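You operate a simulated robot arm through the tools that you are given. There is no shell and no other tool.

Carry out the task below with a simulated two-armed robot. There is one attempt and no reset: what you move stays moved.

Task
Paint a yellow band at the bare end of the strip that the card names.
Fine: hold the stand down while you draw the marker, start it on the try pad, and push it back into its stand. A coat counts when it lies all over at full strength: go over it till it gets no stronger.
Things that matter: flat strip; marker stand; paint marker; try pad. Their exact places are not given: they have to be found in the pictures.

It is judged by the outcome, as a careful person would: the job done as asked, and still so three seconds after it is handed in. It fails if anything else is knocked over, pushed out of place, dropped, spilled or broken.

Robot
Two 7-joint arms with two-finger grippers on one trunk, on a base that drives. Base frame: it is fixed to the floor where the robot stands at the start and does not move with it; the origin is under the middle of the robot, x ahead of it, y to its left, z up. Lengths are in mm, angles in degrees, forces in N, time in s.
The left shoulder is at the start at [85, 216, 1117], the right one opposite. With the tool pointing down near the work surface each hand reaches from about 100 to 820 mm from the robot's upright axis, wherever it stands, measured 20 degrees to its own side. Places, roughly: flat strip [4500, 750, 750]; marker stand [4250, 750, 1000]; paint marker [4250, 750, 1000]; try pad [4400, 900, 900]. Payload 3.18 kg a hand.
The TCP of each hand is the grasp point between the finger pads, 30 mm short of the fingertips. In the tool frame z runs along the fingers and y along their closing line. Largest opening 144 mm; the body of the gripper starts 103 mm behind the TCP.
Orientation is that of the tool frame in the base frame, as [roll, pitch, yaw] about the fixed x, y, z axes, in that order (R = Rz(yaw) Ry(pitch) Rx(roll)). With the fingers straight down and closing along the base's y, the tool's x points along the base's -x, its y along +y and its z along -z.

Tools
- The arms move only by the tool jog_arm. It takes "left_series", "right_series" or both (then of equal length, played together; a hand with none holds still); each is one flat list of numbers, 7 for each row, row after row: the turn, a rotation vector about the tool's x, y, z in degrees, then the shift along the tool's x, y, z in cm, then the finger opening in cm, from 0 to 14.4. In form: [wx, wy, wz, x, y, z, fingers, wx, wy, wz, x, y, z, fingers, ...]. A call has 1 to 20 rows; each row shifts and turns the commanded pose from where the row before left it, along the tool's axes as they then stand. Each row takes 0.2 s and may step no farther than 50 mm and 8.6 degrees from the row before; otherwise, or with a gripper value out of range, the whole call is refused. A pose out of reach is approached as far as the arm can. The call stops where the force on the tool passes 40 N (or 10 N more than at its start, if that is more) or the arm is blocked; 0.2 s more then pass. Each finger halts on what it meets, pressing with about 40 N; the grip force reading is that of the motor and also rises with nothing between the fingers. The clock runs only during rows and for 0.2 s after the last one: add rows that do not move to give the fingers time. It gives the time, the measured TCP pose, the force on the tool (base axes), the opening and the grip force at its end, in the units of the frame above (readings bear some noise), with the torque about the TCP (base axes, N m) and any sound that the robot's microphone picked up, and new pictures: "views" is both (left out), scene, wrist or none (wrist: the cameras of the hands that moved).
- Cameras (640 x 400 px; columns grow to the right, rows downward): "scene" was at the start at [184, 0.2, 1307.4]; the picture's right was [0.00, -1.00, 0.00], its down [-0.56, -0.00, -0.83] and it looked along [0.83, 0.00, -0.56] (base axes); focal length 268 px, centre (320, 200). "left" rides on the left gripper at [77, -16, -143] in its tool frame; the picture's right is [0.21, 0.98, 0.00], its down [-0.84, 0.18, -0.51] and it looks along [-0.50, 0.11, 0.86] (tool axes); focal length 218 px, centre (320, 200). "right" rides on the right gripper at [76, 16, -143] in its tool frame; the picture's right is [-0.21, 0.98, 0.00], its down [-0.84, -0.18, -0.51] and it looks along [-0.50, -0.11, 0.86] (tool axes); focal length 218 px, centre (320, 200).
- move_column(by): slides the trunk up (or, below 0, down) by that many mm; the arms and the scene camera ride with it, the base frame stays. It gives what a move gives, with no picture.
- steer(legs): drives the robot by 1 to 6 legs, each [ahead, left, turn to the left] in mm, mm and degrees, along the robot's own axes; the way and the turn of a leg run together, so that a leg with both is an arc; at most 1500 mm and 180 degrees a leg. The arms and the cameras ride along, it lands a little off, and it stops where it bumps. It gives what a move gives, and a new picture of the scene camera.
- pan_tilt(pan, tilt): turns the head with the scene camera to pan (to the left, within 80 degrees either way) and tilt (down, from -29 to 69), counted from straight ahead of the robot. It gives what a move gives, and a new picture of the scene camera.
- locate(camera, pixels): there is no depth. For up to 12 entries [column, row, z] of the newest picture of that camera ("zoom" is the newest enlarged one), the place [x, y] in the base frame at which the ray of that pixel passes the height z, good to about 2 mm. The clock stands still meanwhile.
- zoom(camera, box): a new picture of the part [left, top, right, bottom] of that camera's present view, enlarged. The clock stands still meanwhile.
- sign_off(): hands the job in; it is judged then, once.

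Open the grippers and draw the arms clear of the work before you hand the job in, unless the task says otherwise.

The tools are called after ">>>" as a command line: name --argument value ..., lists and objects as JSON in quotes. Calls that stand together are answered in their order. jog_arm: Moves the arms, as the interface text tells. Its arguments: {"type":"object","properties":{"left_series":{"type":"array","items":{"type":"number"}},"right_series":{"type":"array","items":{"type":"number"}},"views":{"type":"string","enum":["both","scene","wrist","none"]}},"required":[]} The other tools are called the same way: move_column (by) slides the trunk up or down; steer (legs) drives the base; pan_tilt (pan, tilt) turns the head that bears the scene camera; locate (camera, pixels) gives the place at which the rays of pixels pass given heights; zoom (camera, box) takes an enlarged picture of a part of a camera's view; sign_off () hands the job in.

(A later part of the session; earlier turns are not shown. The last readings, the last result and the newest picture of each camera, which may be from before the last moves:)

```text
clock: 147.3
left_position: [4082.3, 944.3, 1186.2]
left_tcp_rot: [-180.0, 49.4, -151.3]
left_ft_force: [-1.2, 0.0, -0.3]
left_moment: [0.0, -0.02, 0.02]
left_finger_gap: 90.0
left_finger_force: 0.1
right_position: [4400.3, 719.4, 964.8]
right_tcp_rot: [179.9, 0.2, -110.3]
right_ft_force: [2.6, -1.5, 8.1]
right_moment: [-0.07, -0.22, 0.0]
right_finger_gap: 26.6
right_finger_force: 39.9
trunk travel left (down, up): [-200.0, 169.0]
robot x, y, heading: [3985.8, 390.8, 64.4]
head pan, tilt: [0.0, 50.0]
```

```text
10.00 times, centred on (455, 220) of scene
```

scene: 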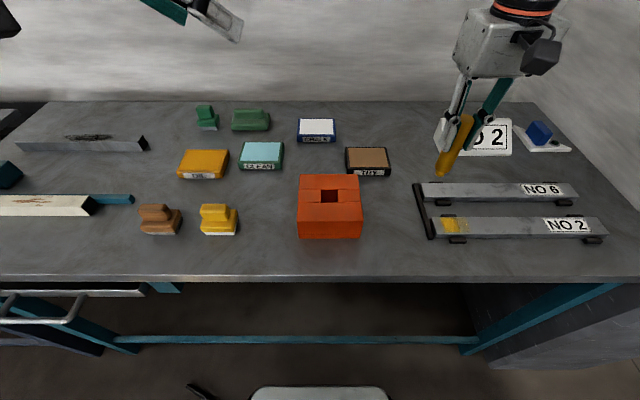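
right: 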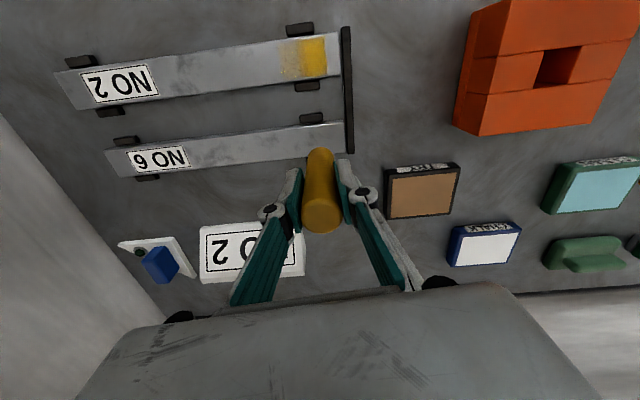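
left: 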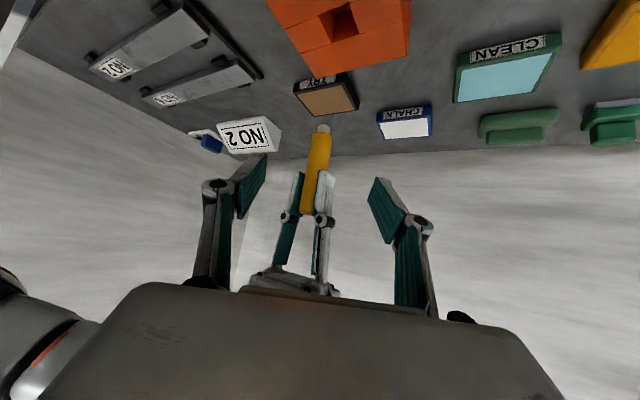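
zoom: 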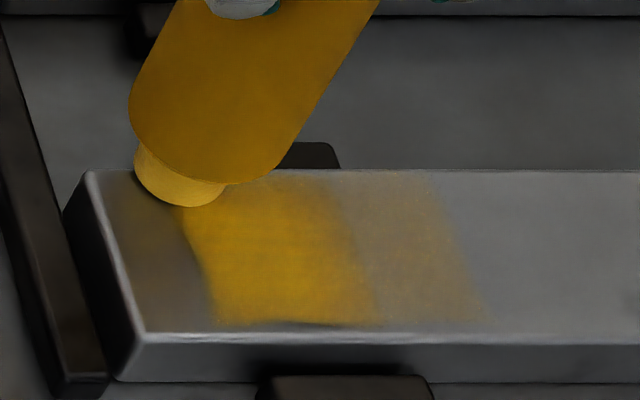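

The band is filling evenly and the faint patch is not growing visibly. I continue: across at s≈17, then along the near edge to s≈33.5, and back across to the middle.

>>> jog_arm --right_series '[0, 0, 0, 0.448, 0.041, 0, 1, 0, 0, 0, 0.448, 0.041, 0, 1, 0, 0, 0, 0.448, 0.041, 0, 1, 0, 0, 0, 0.448, 0.041, 0, 1, 0, 0, 0, 0.448, 0.041, 0, 1, 0, 0, 0, 0.448, 0.041, 0, 1, 0, 0, 0, 0.038, -0.411, 0, 1, 0, 0, 0, 0.038, -0.411, 0, 1, 0, 0, 0, 0.038, -0.411, 0, 1, 0, 0, 0, 0.038, -0.411, 0, 1, 0, 0, 0, -0.438, -0.04, 0, 1, 0, 0, 0, -0.438, -0.04, 0, 1, 0, 0, 0, -0.438, -0.04, 0, 1, 0, 0, 0, -0.438, -0.04, 0, 1, 0, 0, 0, -0.438, -0.04, 0, 1, 0, 0, 0, -0.038, 0.4, 0, 1, 0, 0, 0, -0.038, 0.4, 0, 1, 0, 0, 0, 0.438, 0.04, 0, 1, 0, 0, 0, 0.438, 0.04, 0, 1, 0, 0, 0, 0.438, 0.04, 0, 1]' --views "none"

>>> zoom --camera "scene" --box '[430, 200, 480, 240]'

```text
clock: 151.5
left_position: [4085.6, 942.9, 1185.5]
left_tcp_rot: [180.0, 49.3, -151.3]
left_ft_force: [-0.3, -0.3, -0.3]
left_moment: [-0.01, 0.0, 0.0]
left_finger_gap: 90.1
left_finger_force: 0.1
right_position: [4400.2, 699.7, 963.9]
right_tcp_rot: [179.9, 0.3, -110.3]
right_ft_force: [-0.1, 0.4, 3.0]
right_moment: [0.09, -0.06, 0.01]
right_finger_gap: 26.6
right_finger_force: 39.9
trunk travel left (down, up): [-200.0, 169.0]
robot x, y, heading: [3984.6, 389.5, 64.6]
head pan, tilt: [0.0, 50.0]
```

```text
10.00 times, centred on (455, 220) of scene
```

zoom: 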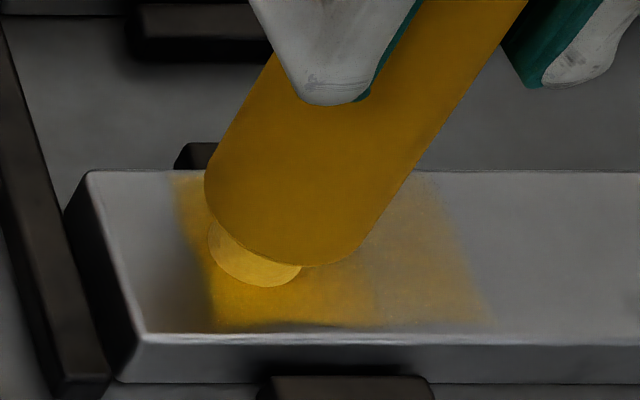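

I lift the marker off and move it aside for an unobstructed comparison.

>>> jog_arm --right_series '[0, 0, 0, 0, 0, -1, 1, 0, 0, 0, 0, 0, -3, 1, 0, 0, 0, -4, -0.4, 0, 1, 0, 0, 0, -4, -0.4, 0, 1, 0, 0, 0, 0, 0, 0, 1]' --views "wrist"

>>> zoom --camera "scene" --box '[430, 210, 480, 240]'

>>> zoom --camera "right" --box '[260, 20, 356, 80]'

```text
clock: 152.7
left_position: [4084.5, 944.2, 1184.8]
left_tcp_rot: [179.9, 49.4, -151.2]
left_ft_force: [-0.3, -0.3, -0.9]
left_moment: [-0.01, 0.01, -0.02]
left_finger_gap: 89.9
left_finger_force: 0.1
right_position: [4437.2, 774.0, 1006.8]
right_tcp_rot: [179.9, 0.2, -110.2]
right_ft_force: [0.2, 0.3, -0.9]
right_moment: [0.0, -0.01, 0.02]
right_finger_gap: 26.7
right_finger_force: 39.9
trunk travel left (down, up): [-200.0, 169.0]
robot x, y, heading: [3982.9, 394.0, 64.5]
head pan, tilt: [0.0, 50.0]
```

right: 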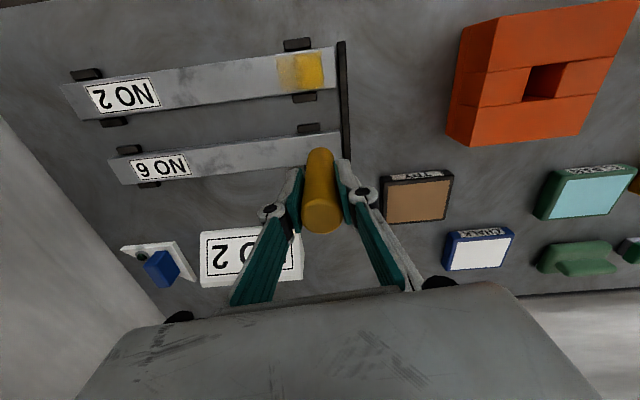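

```text
12.80 times, centred on (455, 225) of scene
```

zoom: 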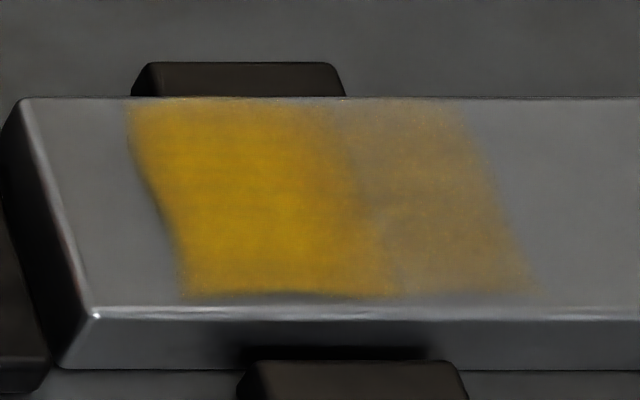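

```text
6.67 times, centred on (308, 50) of right
```

zoom: 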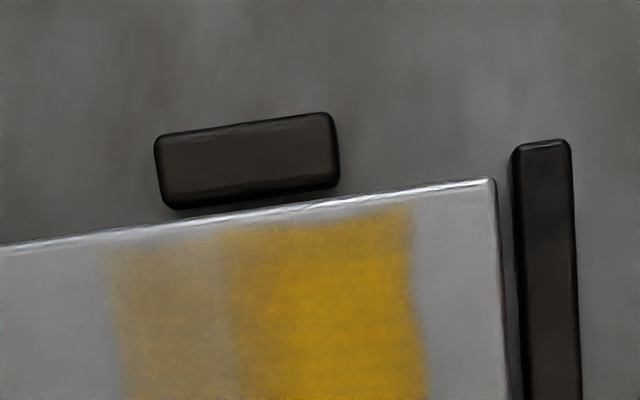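

The faint patch did gain a little from that edge line, so it's sensitive to the nib beyond about 34 mm. I zoom in again from the right camera to examine the gradation along the strip.

>>> zoom --camera "right" --box '[266, 40, 346, 90]'

>>> zoom --camera "right" --box '[60, 30, 380, 230]'

```text
8.00 times, centred on (306, 65) of right
```

zoom: 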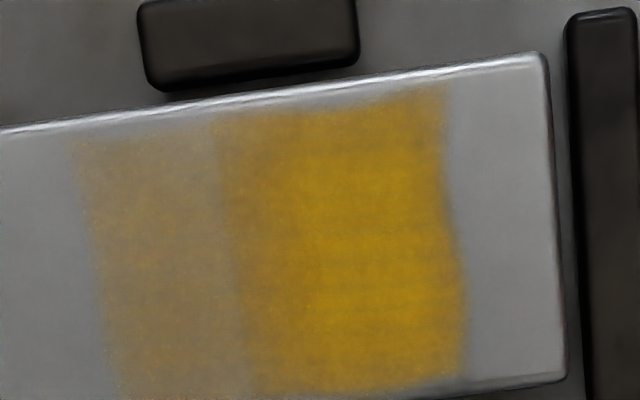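

```text
2.00 times, centred on (220, 130) of right
```

zoom: 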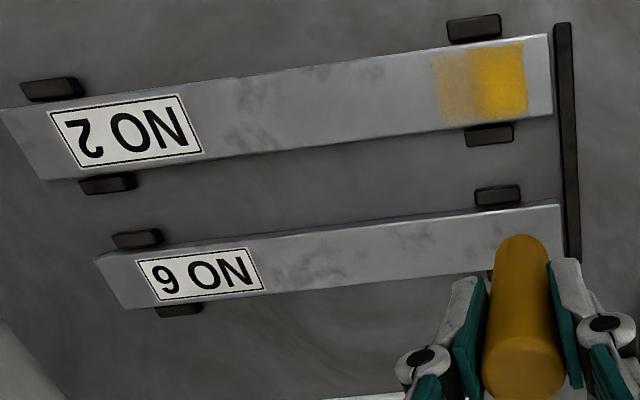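

The gradation suggests two equal 25 mm cells (14-39 and 39-64 mm) blending at ≈40 mm. I measure the strip's whole length and label place to judge what the band zone is.

>>> zoom --camera "scene" --box '[530, 200, 626, 260]'

>>> zoom --camera "right" --box '[50, 60, 210, 160]'

```text
6.67 times, centred on (578, 230) of scene
```

zoom: 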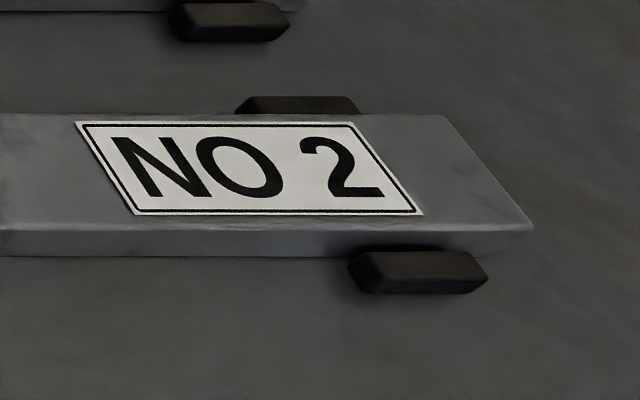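

```text
4.00 times, centred on (130, 110) of right
```

zoom: 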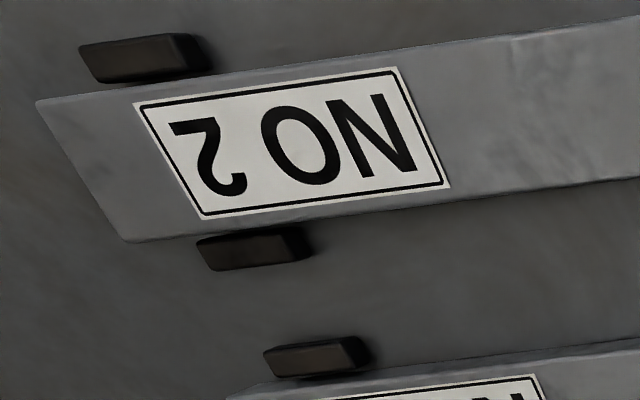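

I locate the right end corners and the label's corners at the strip's top height.

>>> locate --camera "scene" --pixels '[[596.6, 217.1, 866], [610, 233.6, 866], [541.3, 218.2, 866], [582.8, 218.3, 866], [550.3, 232.1, 866], [593.6, 232.1, 866], [431.9, 216.9, 866], [437.1, 233.5, 866]]'

```text
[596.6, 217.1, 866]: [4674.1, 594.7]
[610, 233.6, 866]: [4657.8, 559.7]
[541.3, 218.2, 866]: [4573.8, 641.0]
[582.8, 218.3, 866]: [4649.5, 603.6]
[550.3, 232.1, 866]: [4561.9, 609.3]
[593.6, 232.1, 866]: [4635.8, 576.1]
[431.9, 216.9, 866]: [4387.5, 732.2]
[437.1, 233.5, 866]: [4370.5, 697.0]
```

The strip is ≈318 mm long; the zone 15-65 mm with two equal 25 mm cells (edges sharp outside, blended in the middle, response by nib overlap) fits all observations, so the band is 50 mm long and its inner half still needs its coat. I bring the nib to s≈47 and stroke across at s≈47, 52 and 56 mm.

>>> jog_arm --right_series '[0, 0, 0, 3.415, -0.69, 0, 1, 0, 0, 0, 3.415, -0.69, 0, 1, 0, 0, 0, 0, 0, 2, 1, 0, 0, 0, 0, 0, 1.95, 1, 0, 0, 0, 0, 0, 0.35, 1, 0, 0, 0, 0.478, 0.044, 0, 1, 0, 0, 0, 0.478, 0.044, 0, 1, 0, 0, 0, 0.478, 0.044, 0, 1, 0, 0, 0, 0.478, 0.044, 0, 1, 0, 0, 0, 0.478, 0.044, 0, 1, 0, 0, 0, 0.046, -0.498, 0, 1, 0, 0, 0, -0.478, -0.044, 0, 1, 0, 0, 0, -0.478, -0.044, 0, 1, 0, 0, 0, -0.478, -0.044, 0, 1, 0, 0, 0, -0.478, -0.044, 0, 1, 0, 0, 0, -0.478, -0.044, 0, 1]' --views "none"

>>> zoom --camera "scene" --box '[430, 200, 500, 240]'

```text
clock: 156.1
left_position: [4083.8, 942.3, 1186.2]
left_tcp_rot: [180.0, 49.5, -151.2]
left_ft_force: [0.1, 0.1, 0.2]
left_moment: [0.05, -0.02, 0.01]
left_finger_gap: 90.0
left_finger_force: 0.0
right_position: [4428.5, 699.3, 961.7]
right_tcp_rot: [-179.9, 0.2, -110.2]
right_ft_force: [-5.6, -9.1, 23.5]
right_moment: [-0.7, 0.33, -0.01]
right_finger_gap: 26.7
right_finger_force: 40.3
trunk travel left (down, up): [-200.0, 169.0]
robot x, y, heading: [3986.3, 390.7, 64.5]
head pan, tilt: [0.0, 50.0]
```

```text
9.14 times, centred on (465, 220) of scene
```

zoom: 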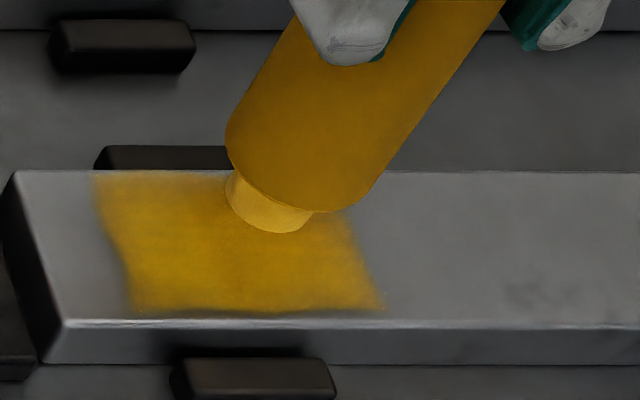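

The inner half has taken paint quickly: the band now runs evenly from 15 to 65 mm with a sharp inner edge. Force is 23 N, so I ease 1.5 mm and go over s≈56 and 47 again.

>>> jog_arm --right_series '[0, 0, 0, -0.45, -0.04, -0.15, 1, 0, 0, 0, 0.044, -0.45, 0, 1, 0, 0, 0, 0.478, 0.044, 0, 1, 0, 0, 0, 0.478, 0.044, 0, 1, 0, 0, 0, 0.478, 0.044, 0, 1, 0, 0, 0, 0.478, 0.044, 0, 1, 0, 0, 0, 0.478, 0.044, 0, 1, 0, 0, 0, -0.041, 0.448, 0, 1, 0, 0, 0, -0.041, 0.448, 0, 1, 0, 0, 0, -0.478, -0.044, 0, 1, 0, 0, 0, -0.478, -0.044, 0, 1, 0, 0, 0, -0.478, -0.044, 0, 1, 0, 0, 0, -0.478, -0.044, 0, 1, 0, 0, 0, -0.478, -0.044, 0, 1, 0, 0, 0, -0.037, 0.398, 0, 1, 0, 0, 0, -0.037, 0.398, 0, 1, 0, 0, 0, 0.478, 0.044, 0, 1, 0, 0, 0, 0.478, 0.044, 0, 1, 0, 0, 0, 0.478, 0.044, 0, 1, 0, 0, 0, 0.478, 0.044, 0, 1]' --views "none"

>>> zoom --camera "scene" --box '[430, 200, 500, 240]'

```text
clock: 160.3
left_position: [4084.4, 943.2, 1186.7]
left_tcp_rot: [-179.9, 49.4, -151.3]
left_ft_force: [-0.4, -0.4, 0.5]
left_moment: [-0.04, -0.01, 0.03]
left_finger_gap: 89.9
left_finger_force: 0.0
right_position: [4411.4, 693.3, 963.2]
right_tcp_rot: [179.8, 0.1, -110.2]
right_ft_force: [0.1, -0.7, -0.1]
right_moment: [0.0, -0.03, 0.01]
right_finger_gap: 26.3
right_finger_force: 40.1
trunk travel left (down, up): [-200.0, 169.0]
robot x, y, heading: [3984.0, 388.5, 64.2]
head pan, tilt: [0.0, 50.0]
```

```text
9.14 times, centred on (465, 220) of scene
```

zoom: 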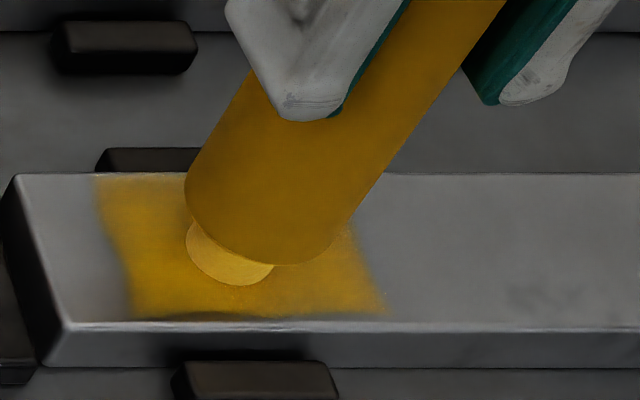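

Contact was lost at the end (0 N), the marker having slid up slightly in the grip. I lower 2.5 mm and raster lengthwise along the near edge between s≈56 and 24 mm.

>>> jog_arm --right_series '[0, 0, 0, 0, 0, 0.25, 1, 0, 0, 0, 0.04, -0.438, 0, 1, 0, 0, 0, 0.04, -0.438, 0, 1, 0, 0, 0, 0.04, -0.438, 0, 1, 0, 0, 0, 0.04, -0.438, 0, 1, 0, 0, 0, 0.35, 0.03, 0, 1, 0, 0, 0, 0.35, 0.03, 0, 1, 0, 0, 0, -0.042, 0.458, 0, 1, 0, 0, 0, -0.042, 0.458, 0, 1, 0, 0, 0, -0.042, 0.458, 0, 1, 0, 0, 0, -0.042, 0.458, 0, 1, 0, 0, 0, -0.042, 0.458, 0, 1, 0, 0, 0, -0.042, 0.458, 0, 1, 0, 0, 0, -0.042, 0.458, 0, 1, 0, 0, 0, -0.42, -0.04, 0, 1, 0, 0, 0, -0.42, -0.04, 0, 1]' --views "none"

```text
clock: 163.7
left_position: [4082.1, 941.3, 1187.5]
left_tcp_rot: [179.8, 49.5, -151.3]
left_ft_force: [0.0, 0.6, 0.9]
left_moment: [0.02, 0.03, -0.02]
left_finger_gap: 90.2
left_finger_force: 0.0
right_position: [4397.1, 698.3, 960.7]
right_tcp_rot: [179.9, 0.2, -110.3]
right_ft_force: [-4.3, -11.6, 32.5]
right_moment: [-0.9, 0.45, 0.02]
right_finger_gap: 27.0
right_finger_force: 39.8
trunk travel left (down, up): [-200.0, 169.0]
robot x, y, heading: [3983.8, 392.5, 64.4]
head pan, tilt: [0.0, 50.0]
```

Force is 32 N now, too much; I ease 1.5 mm and continue the lengthwise raster at mid-width and toward the far side.

>>> jog_arm --right_series '[0, 0, 0, -0.3, -0.03, -0.15, 1, 0, 0, 0, 0.042, -0.458, 0, 1, 0, 0, 0, 0.042, -0.458, 0, 1, 0, 0, 0, 0.042, -0.458, 0, 1, 0, 0, 0, 0.042, -0.458, 0, 1, 0, 0, 0, 0.042, -0.458, 0, 1, 0, 0, 0, 0.042, -0.458, 0, 1, 0, 0, 0, 0.042, -0.458, 0, 1, 0, 0, 0, -0.42, -0.04, 0, 1, 0, 0, 0, -0.42, -0.04, 0, 1, 0, 0, 0, -0.042, 0.458, 0, 1, 0, 0, 0, -0.042, 0.458, 0, 1, 0, 0, 0, -0.042, 0.458, 0, 1, 0, 0, 0, -0.042, 0.458, 0, 1, 0, 0, 0, -0.042, 0.458, 0, 1, 0, 0, 0, -0.042, 0.458, 0, 1, 0, 0, 0, -0.042, 0.458, 0, 1]' --views "none"

>>> zoom --camera "scene" --box '[430, 200, 500, 240]'

```text
clock: 167.3
left_position: [4085.3, 943.9, 1185.1]
left_tcp_rot: [-180.0, 49.3, -151.2]
left_ft_force: [-0.6, -0.1, -0.3]
left_moment: [0.03, -0.03, -0.04]
left_finger_gap: 90.1
left_finger_force: 0.0
right_position: [4403.5, 711.7, 961.5]
right_tcp_rot: [180.0, 0.2, -110.4]
right_ft_force: [1.0, -0.9, -0.8]
right_moment: [-0.01, 0.03, -0.01]
right_finger_gap: 26.5
right_finger_force: 40.1
trunk travel left (down, up): [-200.0, 169.0]
robot x, y, heading: [3985.4, 393.7, 64.4]
head pan, tilt: [0.0, 50.0]
```

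```text
9.14 times, centred on (465, 220) of scene
```

zoom: 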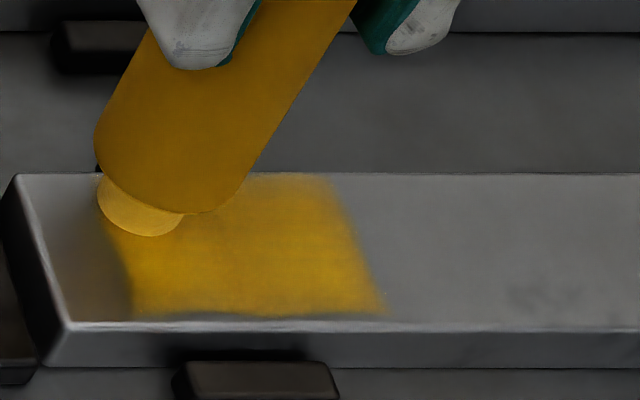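

The band looks even now. I lift off and move aside to inspect it unobstructed.

>>> jog_arm --right_series '[0, 0, 0, 0, 0, -1, 1, 0, 0, 0, 0, 0, -3.5, 1, 0, 0, 0, -4, -0.4, 0, 1, 0, 0, 0, -4, -0.4, 0, 1, 0, 0, 0, 0, 0, 0, 1]' --views "wrist"

>>> zoom --camera "scene" --box '[430, 205, 494, 245]'

>>> zoom --camera "right" --box '[256, 30, 352, 90]'

```text
clock: 168.5
left_position: [4084.5, 944.3, 1185.0]
left_tcp_rot: [179.9, 49.4, -151.3]
left_ft_force: [0.3, 0.8, 0.0]
left_moment: [-0.02, -0.02, 0.01]
left_finger_gap: 90.1
left_finger_force: 0.1
right_position: [4438.7, 783.9, 1007.3]
right_tcp_rot: [180.0, 0.1, -110.3]
right_ft_force: [-0.5, 1.0, -0.6]
right_moment: [-0.01, 0.01, 0.0]
right_finger_gap: 26.6
right_finger_force: 40.1
trunk travel left (down, up): [-200.0, 169.0]
robot x, y, heading: [3984.7, 390.6, 64.5]
head pan, tilt: [0.0, 50.0]
```

right: 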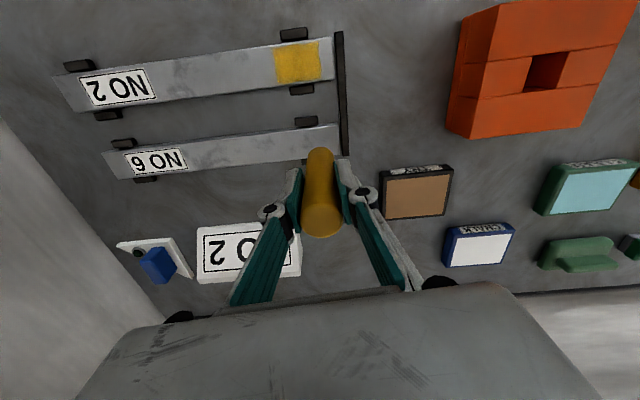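

```text
10.00 times, centred on (462, 225) of scene
```

zoom: 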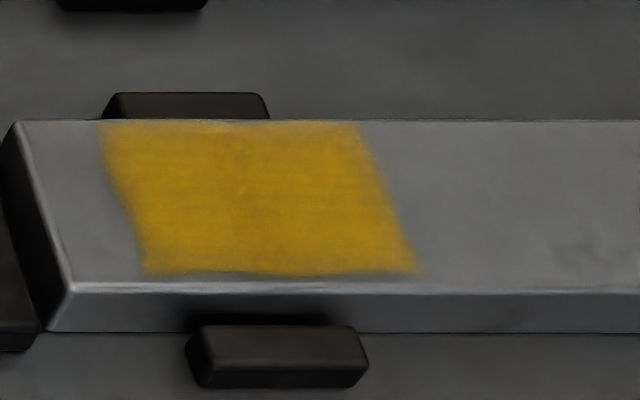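

```text
6.67 times, centred on (304, 60) of right
```

zoom: 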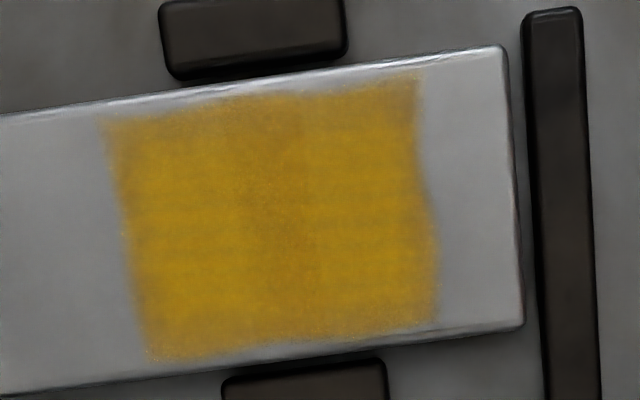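

The coat now forms one clean, even rectangle (15-65 mm, full width) with nothing beyond it. I make another full round to be sure it gets no stronger: first back to its near corner, just above contact.

>>> jog_arm --right_series '[0, 0, 0, 3.33, 0.307, 0, 1, 0, 0, 0, 3.33, 0.307, 0, 1, 0, 0, 0, 3.33, 0.307, 0, 1, 0, 0, 0, 0, 0, 2.2, 1, 0, 0, 0, 0, 0, 2.1, 1, 0, 0, 0, 0, 0, 0.15, 1, 0, 0, 0, 0, 0, 0, 1]' --views "none"

```text
clock: 170.1
left_position: [4085.1, 944.3, 1185.3]
left_tcp_rot: [179.9, 49.5, -151.3]
left_ft_force: [1.5, 0.1, 0.3]
left_moment: [0.03, -0.02, -0.02]
left_finger_gap: 89.5
left_finger_force: 0.0
right_position: [4397.1, 692.6, 962.4]
right_tcp_rot: [180.0, 0.2, -110.3]
right_ft_force: [-0.3, -1.4, -0.3]
right_moment: [0.02, -0.04, 0.01]
right_finger_gap: 26.7
right_finger_force: 40.4
trunk travel left (down, up): [-200.0, 169.0]
robot x, y, heading: [3988.4, 389.4, 64.2]
head pan, tilt: [0.0, 50.0]
```

No contact at 962.4; I lower in 0.7 mm steps.

>>> jog_arm --right_series '[0, 0, 0, 0, 0, 0.07, 1, 0, 0, 0, 0, 0, 0.07, 1, 0, 0, 0, 0, 0, 0, 1]' --views "none"

```text
clock: 170.9
left_position: [4084.6, 944.6, 1186.5]
left_tcp_rot: [180.0, 49.5, -151.4]
left_ft_force: [-0.2, -0.3, -0.2]
left_moment: [0.01, 0.01, -0.02]
left_finger_gap: 90.1
left_finger_force: 0.0
right_position: [4396.4, 693.2, 960.8]
right_tcp_rot: [179.8, 0.3, -110.3]
right_ft_force: [0.3, 1.1, 1.7]
right_moment: [0.06, -0.03, 0.04]
right_finger_gap: 26.5
right_finger_force: 40.7
trunk travel left (down, up): [-200.0, 169.0]
robot x, y, heading: [3986.1, 394.6, 64.6]
head pan, tilt: [0.0, 50.0]
```

Light contact (1.7 N) at 960.8. I press 0.8 mm more and raster the near half: out along w≈-12, back along w≈-4.

>>> jog_arm --right_series '[0, 0, 0, 0, 0, 0.08, 1, 0, 0, 0, 0.041, -0.441, 0, 1, 0, 0, 0, 0.041, -0.441, 0, 1, 0, 0, 0, 0.041, -0.441, 0, 1, 0, 0, 0, 0.041, -0.441, 0, 1, 0, 0, 0, 0.041, -0.441, 0, 1, 0, 0, 0, 0.041, -0.441, 0, 1, 0, 0, 0, 0.041, -0.441, 0, 1, 0, 0, 0, -0.398, -0.037, 0, 1, 0, 0, 0, -0.398, -0.037, 0, 1, 0, 0, 0, -0.041, 0.441, 0, 1, 0, 0, 0, -0.041, 0.441, 0, 1, 0, 0, 0, -0.041, 0.441, 0, 1, 0, 0, 0, -0.041, 0.441, 0, 1, 0, 0, 0, -0.041, 0.441, 0, 1, 0, 0, 0, -0.041, 0.441, 0, 1, 0, 0, 0, -0.041, 0.441, 0, 1, 0, 0, 0, -0.398, -0.037, 0, 1, 0, 0, 0, -0.398, -0.037, 0, 1]' --views "none"

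```text
clock: 174.9
left_position: [4082.9, 943.8, 1185.0]
left_tcp_rot: [179.8, 49.5, -151.2]
left_ft_force: [-0.6, -0.5, 0.2]
left_moment: [0.02, -0.01, -0.02]
left_finger_gap: 89.9
left_finger_force: 0.1
right_position: [4402.6, 705.4, 962.0]
right_tcp_rot: [179.9, 0.2, -110.3]
right_ft_force: [-4.7, -4.0, 14.9]
right_moment: [-0.29, 0.39, 0.04]
right_finger_gap: 26.5
right_finger_force: 39.6
trunk travel left (down, up): [-200.0, 169.0]
robot x, y, heading: [3984.4, 392.6, 64.2]
head pan, tilt: [0.0, 50.0]
```

Good contact (15 N). I raster the far half: out along w≈3, back along w≈11.

>>> jog_arm --right_series '[0, 0, 0, -0.1, -0.01, 0, 1, 0, 0, 0, 0.041, -0.441, 0, 1, 0, 0, 0, 0.041, -0.441, 0, 1, 0, 0, 0, 0.041, -0.441, 0, 1, 0, 0, 0, 0.041, -0.441, 0, 1, 0, 0, 0, 0.041, -0.441, 0, 1, 0, 0, 0, 0.041, -0.441, 0, 1, 0, 0, 0, 0.041, -0.441, 0, 1, 0, 0, 0, -0.438, -0.04, 0, 1, 0, 0, 0, -0.438, -0.04, 0, 1, 0, 0, 0, -0.041, 0.441, 0, 1, 0, 0, 0, -0.041, 0.441, 0, 1, 0, 0, 0, -0.041, 0.441, 0, 1, 0, 0, 0, -0.041, 0.441, 0, 1, 0, 0, 0, -0.041, 0.441, 0, 1, 0, 0, 0, -0.041, 0.441, 0, 1, 0, 0, 0, -0.041, 0.441, 0, 1, 0, 0, 0, 0, 0, 0, 1]' --views "none"

>>> jog_arm --right_series '[0, 0, 0, 0, 0, -1, 1, 0, 0, 0, 0, 0, -3.5, 1, 0, 0, 0, -4, -0.4, 0, 1, 0, 0, 0, -3, -0.3, 0, 1, 0, 0, 0, 0, 0, 0, 1]' --views "wrist"

>>> zoom --camera "scene" --box '[430, 205, 494, 245]'

>>> zoom --camera "right" --box '[256, 30, 352, 90]'

```text
clock: 178.7
left_position: [4084.5, 943.1, 1185.6]
left_tcp_rot: [179.9, 49.4, -151.3]
left_ft_force: [1.5, 0.5, 0.1]
left_moment: [0.05, -0.01, -0.01]
left_finger_gap: 90.0
left_finger_force: 0.1
right_position: [4407.8, 714.6, 959.9]
right_tcp_rot: [179.9, 0.2, -110.3]
right_ft_force: [5.2, -2.7, 16.8]
right_moment: [-0.11, -0.38, -0.06]
right_finger_gap: 26.4
right_finger_force: 39.6
trunk travel left (down, up): [-200.0, 169.0]
robot x, y, heading: [3984.1, 391.0, 64.7]
head pan, tilt: [0.0, 50.0]
```

```text
clock: 179.9
left_position: [4083.7, 943.7, 1185.4]
left_tcp_rot: [-180.0, 49.4, -151.3]
left_ft_force: [-0.3, 0.0, -0.2]
left_moment: [0.03, 0.0, 0.0]
left_finger_gap: 90.1
left_finger_force: 0.0
right_position: [4438.0, 779.2, 1004.3]
right_tcp_rot: [-180.0, 0.2, -110.3]
right_ft_force: [-0.6, 0.6, -1.2]
right_moment: [-0.02, 0.0, 0.0]
right_finger_gap: 26.7
right_finger_force: 39.9
trunk travel left (down, up): [-200.0, 169.0]
robot x, y, heading: [3986.2, 393.5, 64.2]
head pan, tilt: [0.0, 50.0]
```

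right: 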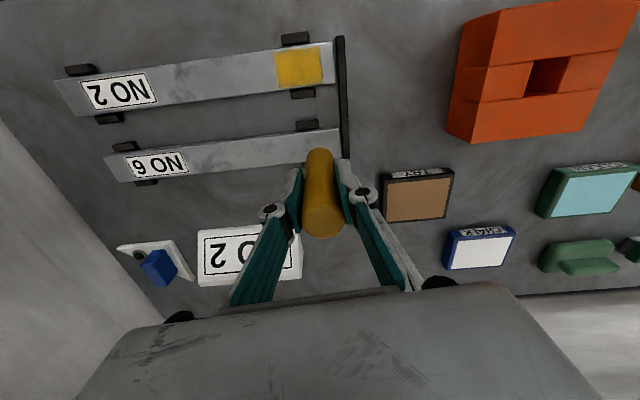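

```text
10.00 times, centred on (462, 225) of scene
```

zoom: 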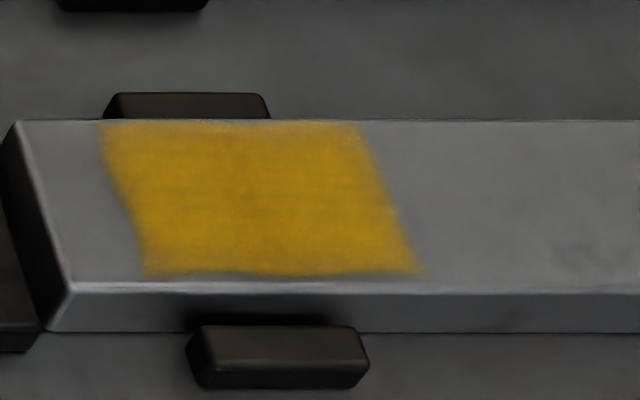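

```text
6.67 times, centred on (304, 60) of right
```

zoom: 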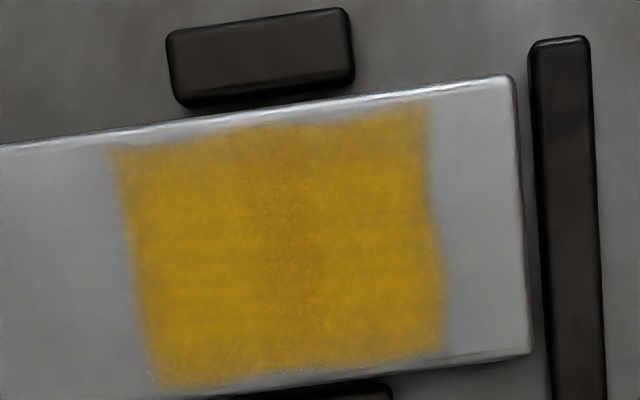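

The band looks complete and even. For certainty I do one more round with cross strokes at moderate pressure.

>>> jog_arm --right_series '[0, 0, 0, 3.57, 0.395, 0, 1, 0, 0, 0, 3.57, 0.395, 0, 1, 0, 0, 0, 0, 0, 2.2, 1, 0, 0, 0, 0, 0, 2.08, 1, 0, 0, 0, 0, 0, 0.15, 1, 0, 0, 0, 0.478, 0.044, 0, 1, 0, 0, 0, 0.478, 0.044, 0, 1, 0, 0, 0, 0.478, 0.044, 0, 1, 0, 0, 0, 0.478, 0.044, 0, 1, 0, 0, 0, 0.478, 0.044, 0, 1, 0, 0, 0, 0.064, -0.697, 0, 1, 0, 0, 0, -0.478, -0.044, 0, 1, 0, 0, 0, -0.478, -0.044, 0, 1, 0, 0, 0, -0.478, -0.044, 0, 1, 0, 0, 0, -0.478, -0.044, 0, 1, 0, 0, 0, -0.478, -0.044, 0, 1]' --views "none"

```text
clock: 183.3
left_position: [4084.0, 945.0, 1187.0]
left_tcp_rot: [-180.0, 49.4, -151.2]
left_ft_force: [-0.6, 0.6, 0.3]
left_moment: [-0.01, 0.04, 0.03]
left_finger_gap: 89.8
left_finger_force: 0.1
right_position: [4411.9, 711.9, 960.7]
right_tcp_rot: [179.9, 0.0, -110.3]
right_ft_force: [-0.3, -0.5, -0.2]
right_moment: [0.01, 0.03, -0.02]
right_finger_gap: 26.6
right_finger_force: 40.2
trunk travel left (down, up): [-200.0, 169.0]
robot x, y, heading: [3986.1, 393.5, 64.3]
head pan, tilt: [0.0, 50.0]
```

No contact in that pass (the marker has slid up another millimetre in the grip). I lower 1.6 mm and repeat cross strokes at s≈31, 38 and 45 mm.

>>> jog_arm --right_series '[0, 0, 0, 0, 0, 0.16, 1, 0, 0, 0, 0.478, 0.044, 0, 1, 0, 0, 0, 0.478, 0.044, 0, 1, 0, 0, 0, 0.478, 0.044, 0, 1, 0, 0, 0, 0.478, 0.044, 0, 1, 0, 0, 0, 0.478, 0.044, 0, 1, 0, 0, 0, 0.064, -0.697, 0, 1, 0, 0, 0, -0.478, -0.044, 0, 1, 0, 0, 0, -0.478, -0.044, 0, 1, 0, 0, 0, -0.478, -0.044, 0, 1, 0, 0, 0, -0.478, -0.044, 0, 1, 0, 0, 0, -0.478, -0.044, 0, 1, 0, 0, 0, 0.064, -0.697, 0, 1, 0, 0, 0, 0.478, 0.044, 0, 1, 0, 0, 0, 0.478, 0.044, 0, 1, 0, 0, 0, 0.478, 0.044, 0, 1, 0, 0, 0, 0.478, 0.044, 0, 1, 0, 0, 0, 0.478, 0.044, 0, 1]' --views "none"

```text
clock: 187.1
left_position: [4084.7, 944.4, 1184.4]
left_tcp_rot: [180.0, 49.4, -151.3]
left_ft_force: [-1.4, 0.3, -0.2]
left_moment: [0.0, -0.02, 0.0]
left_finger_gap: 90.0
left_finger_force: 0.1
right_position: [4413.4, 684.7, 959.1]
right_tcp_rot: [179.8, 0.3, -110.2]
right_ft_force: [1.4, 2.5, 10.4]
right_moment: [0.39, -0.2, -0.04]
right_finger_gap: 26.5
right_finger_force: 40.2
trunk travel left (down, up): [-200.0, 169.0]
robot x, y, heading: [3984.0, 388.2, 64.3]
head pan, tilt: [0.0, 50.0]
```

Contact 10 N. I finish the round at s≈50 and 56 mm, then run back along the near edge to s≈24.

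>>> jog_arm --right_series '[0, 0, 0, 0.055, -0.598, 0, 1, 0, 0, 0, -0.478, -0.044, 0, 1, 0, 0, 0, -0.478, -0.044, 0, 1, 0, 0, 0, -0.478, -0.044, 0, 1, 0, 0, 0, -0.478, -0.044, 0, 1, 0, 0, 0, -0.478, -0.044, 0, 1, 0, 0, 0, 0.055, -0.598, 0, 1, 0, 0, 0, 0.478, 0.044, 0, 1, 0, 0, 0, 0.478, 0.044, 0, 1, 0, 0, 0, 0.478, 0.044, 0, 1, 0, 0, 0, 0.478, 0.044, 0, 1, 0, 0, 0, 0.478, 0.044, 0, 1, 0, 0, 0, -0.041, 0.448, 0, 1, 0, 0, 0, -0.041, 0.448, 0, 1, 0, 0, 0, -0.041, 0.448, 0, 1, 0, 0, 0, -0.041, 0.448, 0, 1, 0, 0, 0, -0.041, 0.448, 0, 1, 0, 0, 0, -0.041, 0.448, 0, 1, 0, 0, 0, -0.041, 0.448, 0, 1]' --views "none"

>>> jog_arm --right_series '[0, 0, 0, -0.478, -0.044, 0, 1, 0, 0, 0, -0.478, -0.044, 0, 1, 0, 0, 0, -0.478, -0.044, 0, 1, 0, 0, 0, -0.478, -0.044, 0, 1, 0, 0, 0, 0, 0, 0, 1, 0, 0, 0, 0, 0, -1, 1, 0, 0, 0, 0, 0, -3.5, 1, 0, 0, 0, -4, -0.4, 0, 1, 0, 0, 0, -1, -0.1, 0, 1, 0, 0, 0, 0, 0, 0, 1]' --views "both"

>>> zoom --camera "scene" --box '[430, 205, 494, 245]'

>>> zoom --camera "right" --box '[256, 30, 352, 90]'

```text
clock: 191.1
left_position: [4084.0, 942.4, 1186.1]
left_tcp_rot: [179.9, 49.5, -151.3]
left_ft_force: [-0.6, 0.5, 0.4]
left_moment: [0.0, 0.01, -0.02]
left_finger_gap: 90.1
left_finger_force: 0.1
right_position: [4397.7, 692.1, 959.8]
right_tcp_rot: [179.9, 0.3, -110.4]
right_ft_force: [6.0, -1.5, 19.0]
right_moment: [-0.04, -0.6, -0.1]
right_finger_gap: 26.7
right_finger_force: 40.3
trunk travel left (down, up): [-200.0, 169.0]
robot x, y, heading: [3984.8, 391.3, 64.7]
head pan, tilt: [0.0, 50.0]
```

```text
clock: 193.3
left_position: [4084.9, 944.8, 1184.7]
left_tcp_rot: [180.0, 49.4, -151.2]
left_ft_force: [-0.5, 0.3, -1.4]
left_moment: [0.03, 0.0, -0.08]
left_finger_gap: 89.9
left_finger_force: 0.1
right_position: [4427.4, 755.4, 1002.3]
right_tcp_rot: [-180.0, 0.1, -110.3]
right_ft_force: [-0.7, 0.5, -0.8]
right_moment: [-0.01, -0.02, 0.01]
right_finger_gap: 26.6
right_finger_force: 40.0
trunk travel left (down, up): [-200.0, 169.0]
robot x, y, heading: [3985.8, 390.4, 64.7]
head pan, tilt: [0.0, 50.0]
```

scene: 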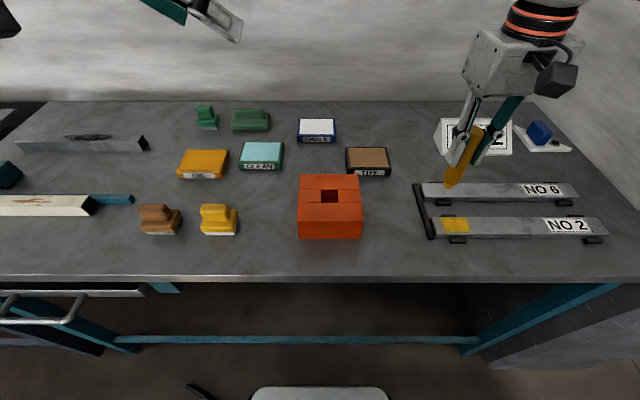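
right: 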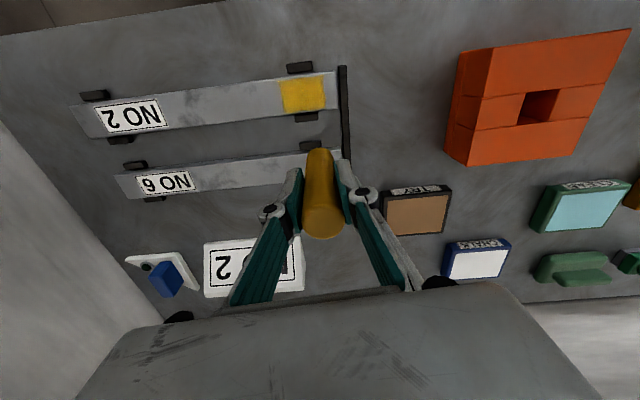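

```text
10.00 times, centred on (462, 225) of scene
```

zoom: 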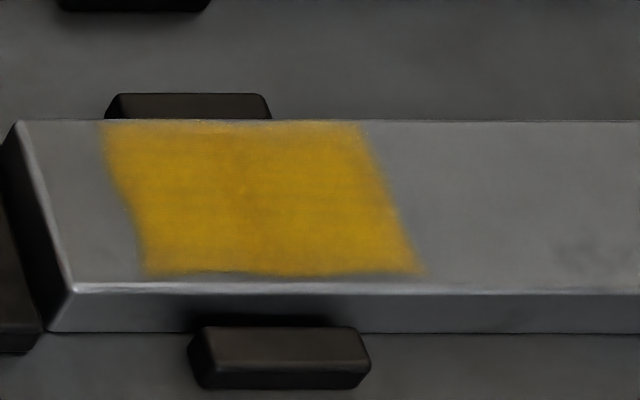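

```text
6.67 times, centred on (304, 60) of right
```

zoom: 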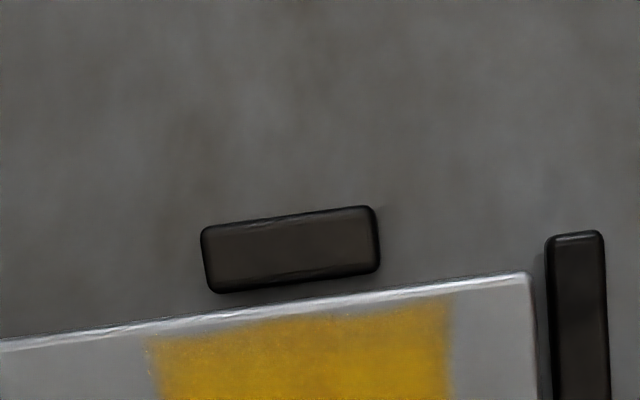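

The coat is unchanged by the last round, so it is at full strength. Now I return the marker: I measure the socket precisely in the scene and right cameras.

>>> zoom --camera "scene" --box '[290, 165, 370, 245]'

>>> zoom --camera "right" --box '[440, 20, 640, 170]'

```text
5.00 times, centred on (330, 205) of scene
```

zoom: 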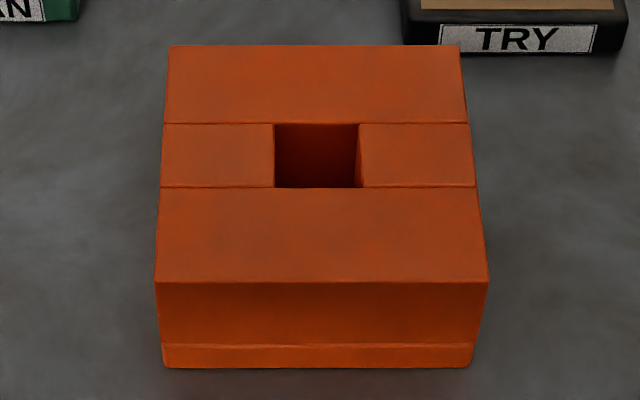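

```text
2.67 times, centred on (540, 95) of right
```

zoom: 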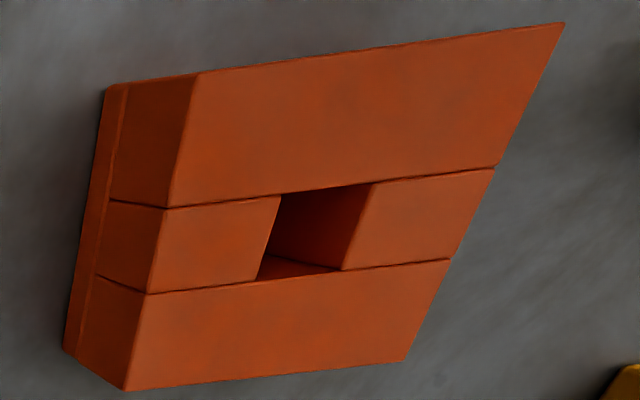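

I locate the socket corners at the stand-top height in both cameras.

>>> locate --camera "scene" --pixels '[[320.8, 189.8, 907], [337.8, 189.8, 907], [320.8, 202.6, 907], [338.2, 202.6, 907], [299.6, 174, 907], [358.2, 174, 907], [297, 221.4, 907], [363.8, 221.4, 907]]'

>>> locate --camera "right" --pixels '[[526.1, 93.9, 907], [559.5, 89, 907], [548.3, 121.3, 907], [516.4, 125, 907], [492.4, 47.8, 907], [467.3, 165.5, 907]]'

```text
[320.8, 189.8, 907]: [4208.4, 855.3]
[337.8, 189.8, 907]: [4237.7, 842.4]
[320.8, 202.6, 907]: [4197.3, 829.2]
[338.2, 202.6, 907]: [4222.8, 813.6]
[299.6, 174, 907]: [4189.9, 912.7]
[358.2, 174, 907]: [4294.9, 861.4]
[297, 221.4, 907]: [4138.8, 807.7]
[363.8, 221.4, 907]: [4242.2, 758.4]
```

```text
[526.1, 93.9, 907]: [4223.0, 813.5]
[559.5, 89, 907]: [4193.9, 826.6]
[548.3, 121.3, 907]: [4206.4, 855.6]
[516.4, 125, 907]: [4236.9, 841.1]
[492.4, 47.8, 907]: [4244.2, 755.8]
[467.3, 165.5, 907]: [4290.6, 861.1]
```

Both views give the socket centre at about (4216,834.8), opening roughly 32 x 29 mm. I raise the marker 45 mm and carry it above the socket.

>>> jog_arm --right_series '[0, 0, 0, 0, 0, -2.3, 1, 0, 0, 0, 0, 0, -2.3, 1, 0, 0, 0, -0.022, 4.518, 0, 1, 0, 0, 0, -0.022, 4.518, 0, 1, 0, 0, 0, -0.022, 4.518, 0, 1, 0, 0, 0, -0.022, 4.518, 0, 1, 0, 0, 0, -0.022, 4.518, 0, 1, 0, 0, 0, 0, 0, 0, 1]' --views "both"

>>> zoom --camera "scene" --box '[290, 90, 370, 230]'

>>> zoom --camera "right" --box '[240, 60, 400, 240]'

```text
clock: 195.1
left_position: [4085.9, 944.1, 1185.5]
left_tcp_rot: [180.0, 49.3, -151.2]
left_ft_force: [0.4, -0.1, 0.1]
left_moment: [-0.01, 0.03, 0.02]
left_finger_gap: 89.9
left_finger_force: 0.0
right_position: [4217.1, 834.0, 1051.2]
right_tcp_rot: [179.9, 0.3, -110.4]
right_ft_force: [0.4, 0.7, 0.4]
right_moment: [0.0, 0.04, 0.0]
right_finger_gap: 26.8
right_finger_force: 40.3
trunk travel left (down, up): [-200.0, 169.0]
robot x, y, heading: [3985.5, 388.7, 64.6]
head pan, tilt: [0.0, 50.0]
```

scene: 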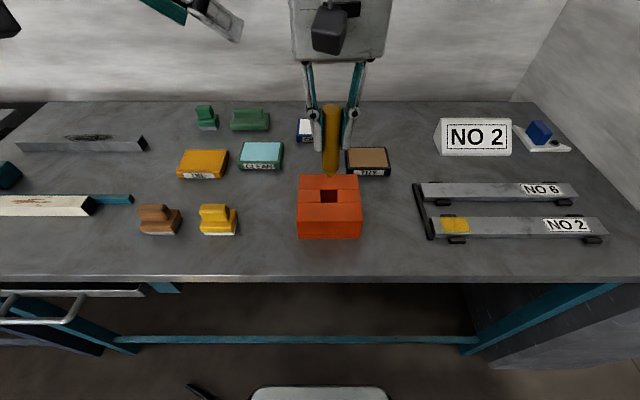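
right: 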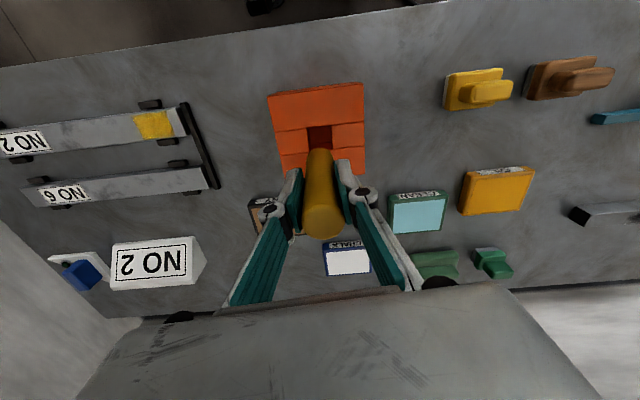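

```text
2.86 times, centred on (330, 160) of scene
```

zoom: 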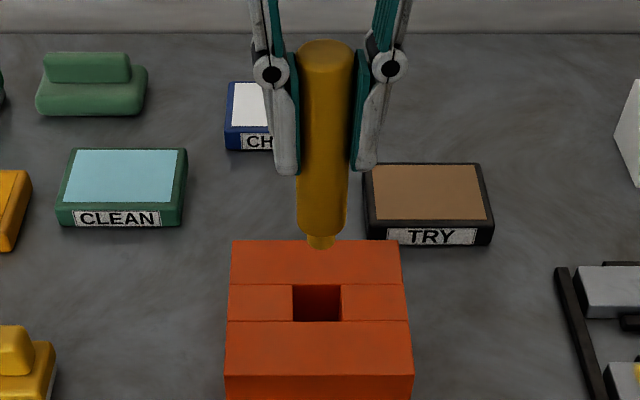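

```text
2.22 times, centred on (320, 150) of right
```

zoom: 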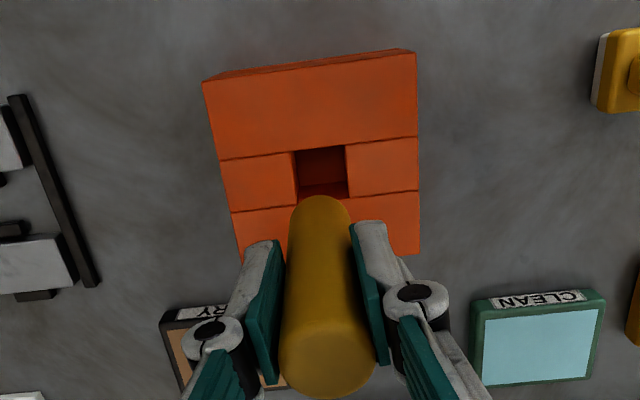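

The marker hangs centred over the socket within about 1 mm in both views. I lower it 42 mm, to just above the opening, and check.

>>> jog_arm --right_series '[0, 0, 0, 0, 0, 2.1, 1, 0, 0, 0, 0, 0, 2.1, 1, 0, 0, 0, 0, 0, 0, 1]' --views "wrist"

>>> zoom --camera "scene" --box '[290, 145, 370, 225]'

>>> zoom --camera "right" --box '[260, 80, 380, 200]'

```text
clock: 195.9
left_position: [4085.1, 943.9, 1185.5]
left_tcp_rot: [179.9, 49.4, -151.3]
left_ft_force: [-0.2, 0.4, 0.6]
left_moment: [-0.03, 0.01, 0.0]
left_finger_gap: 90.1
left_finger_force: 0.0
right_position: [4217.4, 833.6, 1008.2]
right_tcp_rot: [179.9, 0.2, -110.3]
right_ft_force: [0.3, 0.1, -1.3]
right_moment: [-0.03, 0.02, 0.03]
right_finger_gap: 26.6
right_finger_force: 40.4
trunk travel left (down, up): [-200.0, 169.0]
robot x, y, heading: [3986.9, 393.4, 64.5]
head pan, tilt: [0.0, 50.0]
```

right: 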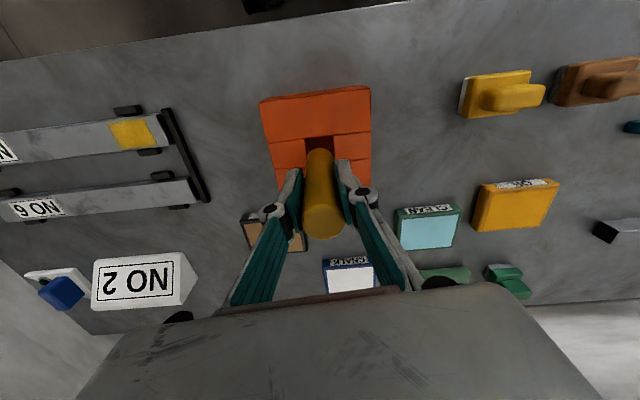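

```text
5.00 times, centred on (330, 185) of scene
```

zoom: 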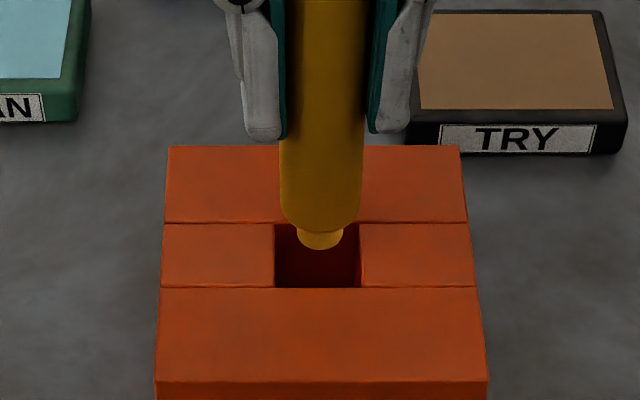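

```text
3.33 times, centred on (320, 140) of right
```

zoom: 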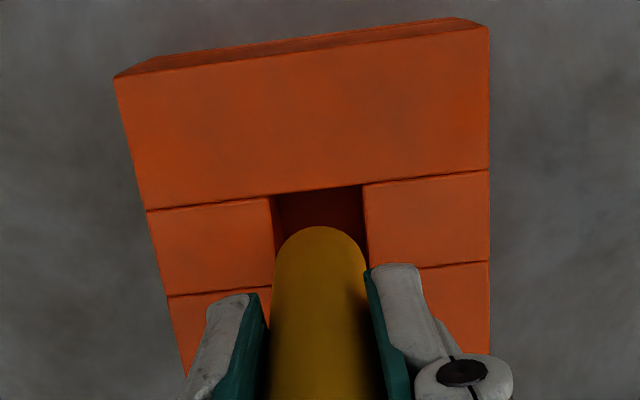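

The barrel lines up with the opening; I check the nib's front rim (scene 330,194.8) and barrel rim against the socket with locate.

>>> locate --camera "scene" --pixels '[[330, 194.8, 912], [330, 194.8, 916], [330, 194.8, 920], [330.1, 191, 928], [330.1, 191, 932], [322.1, 185, 932], [338.2, 185, 932], [329.5, 196, 907]]'

```text
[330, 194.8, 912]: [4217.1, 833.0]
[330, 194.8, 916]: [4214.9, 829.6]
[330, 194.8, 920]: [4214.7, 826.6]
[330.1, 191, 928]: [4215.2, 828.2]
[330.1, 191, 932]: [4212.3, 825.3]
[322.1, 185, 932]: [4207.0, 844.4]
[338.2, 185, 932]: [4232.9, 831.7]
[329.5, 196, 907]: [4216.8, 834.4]
```

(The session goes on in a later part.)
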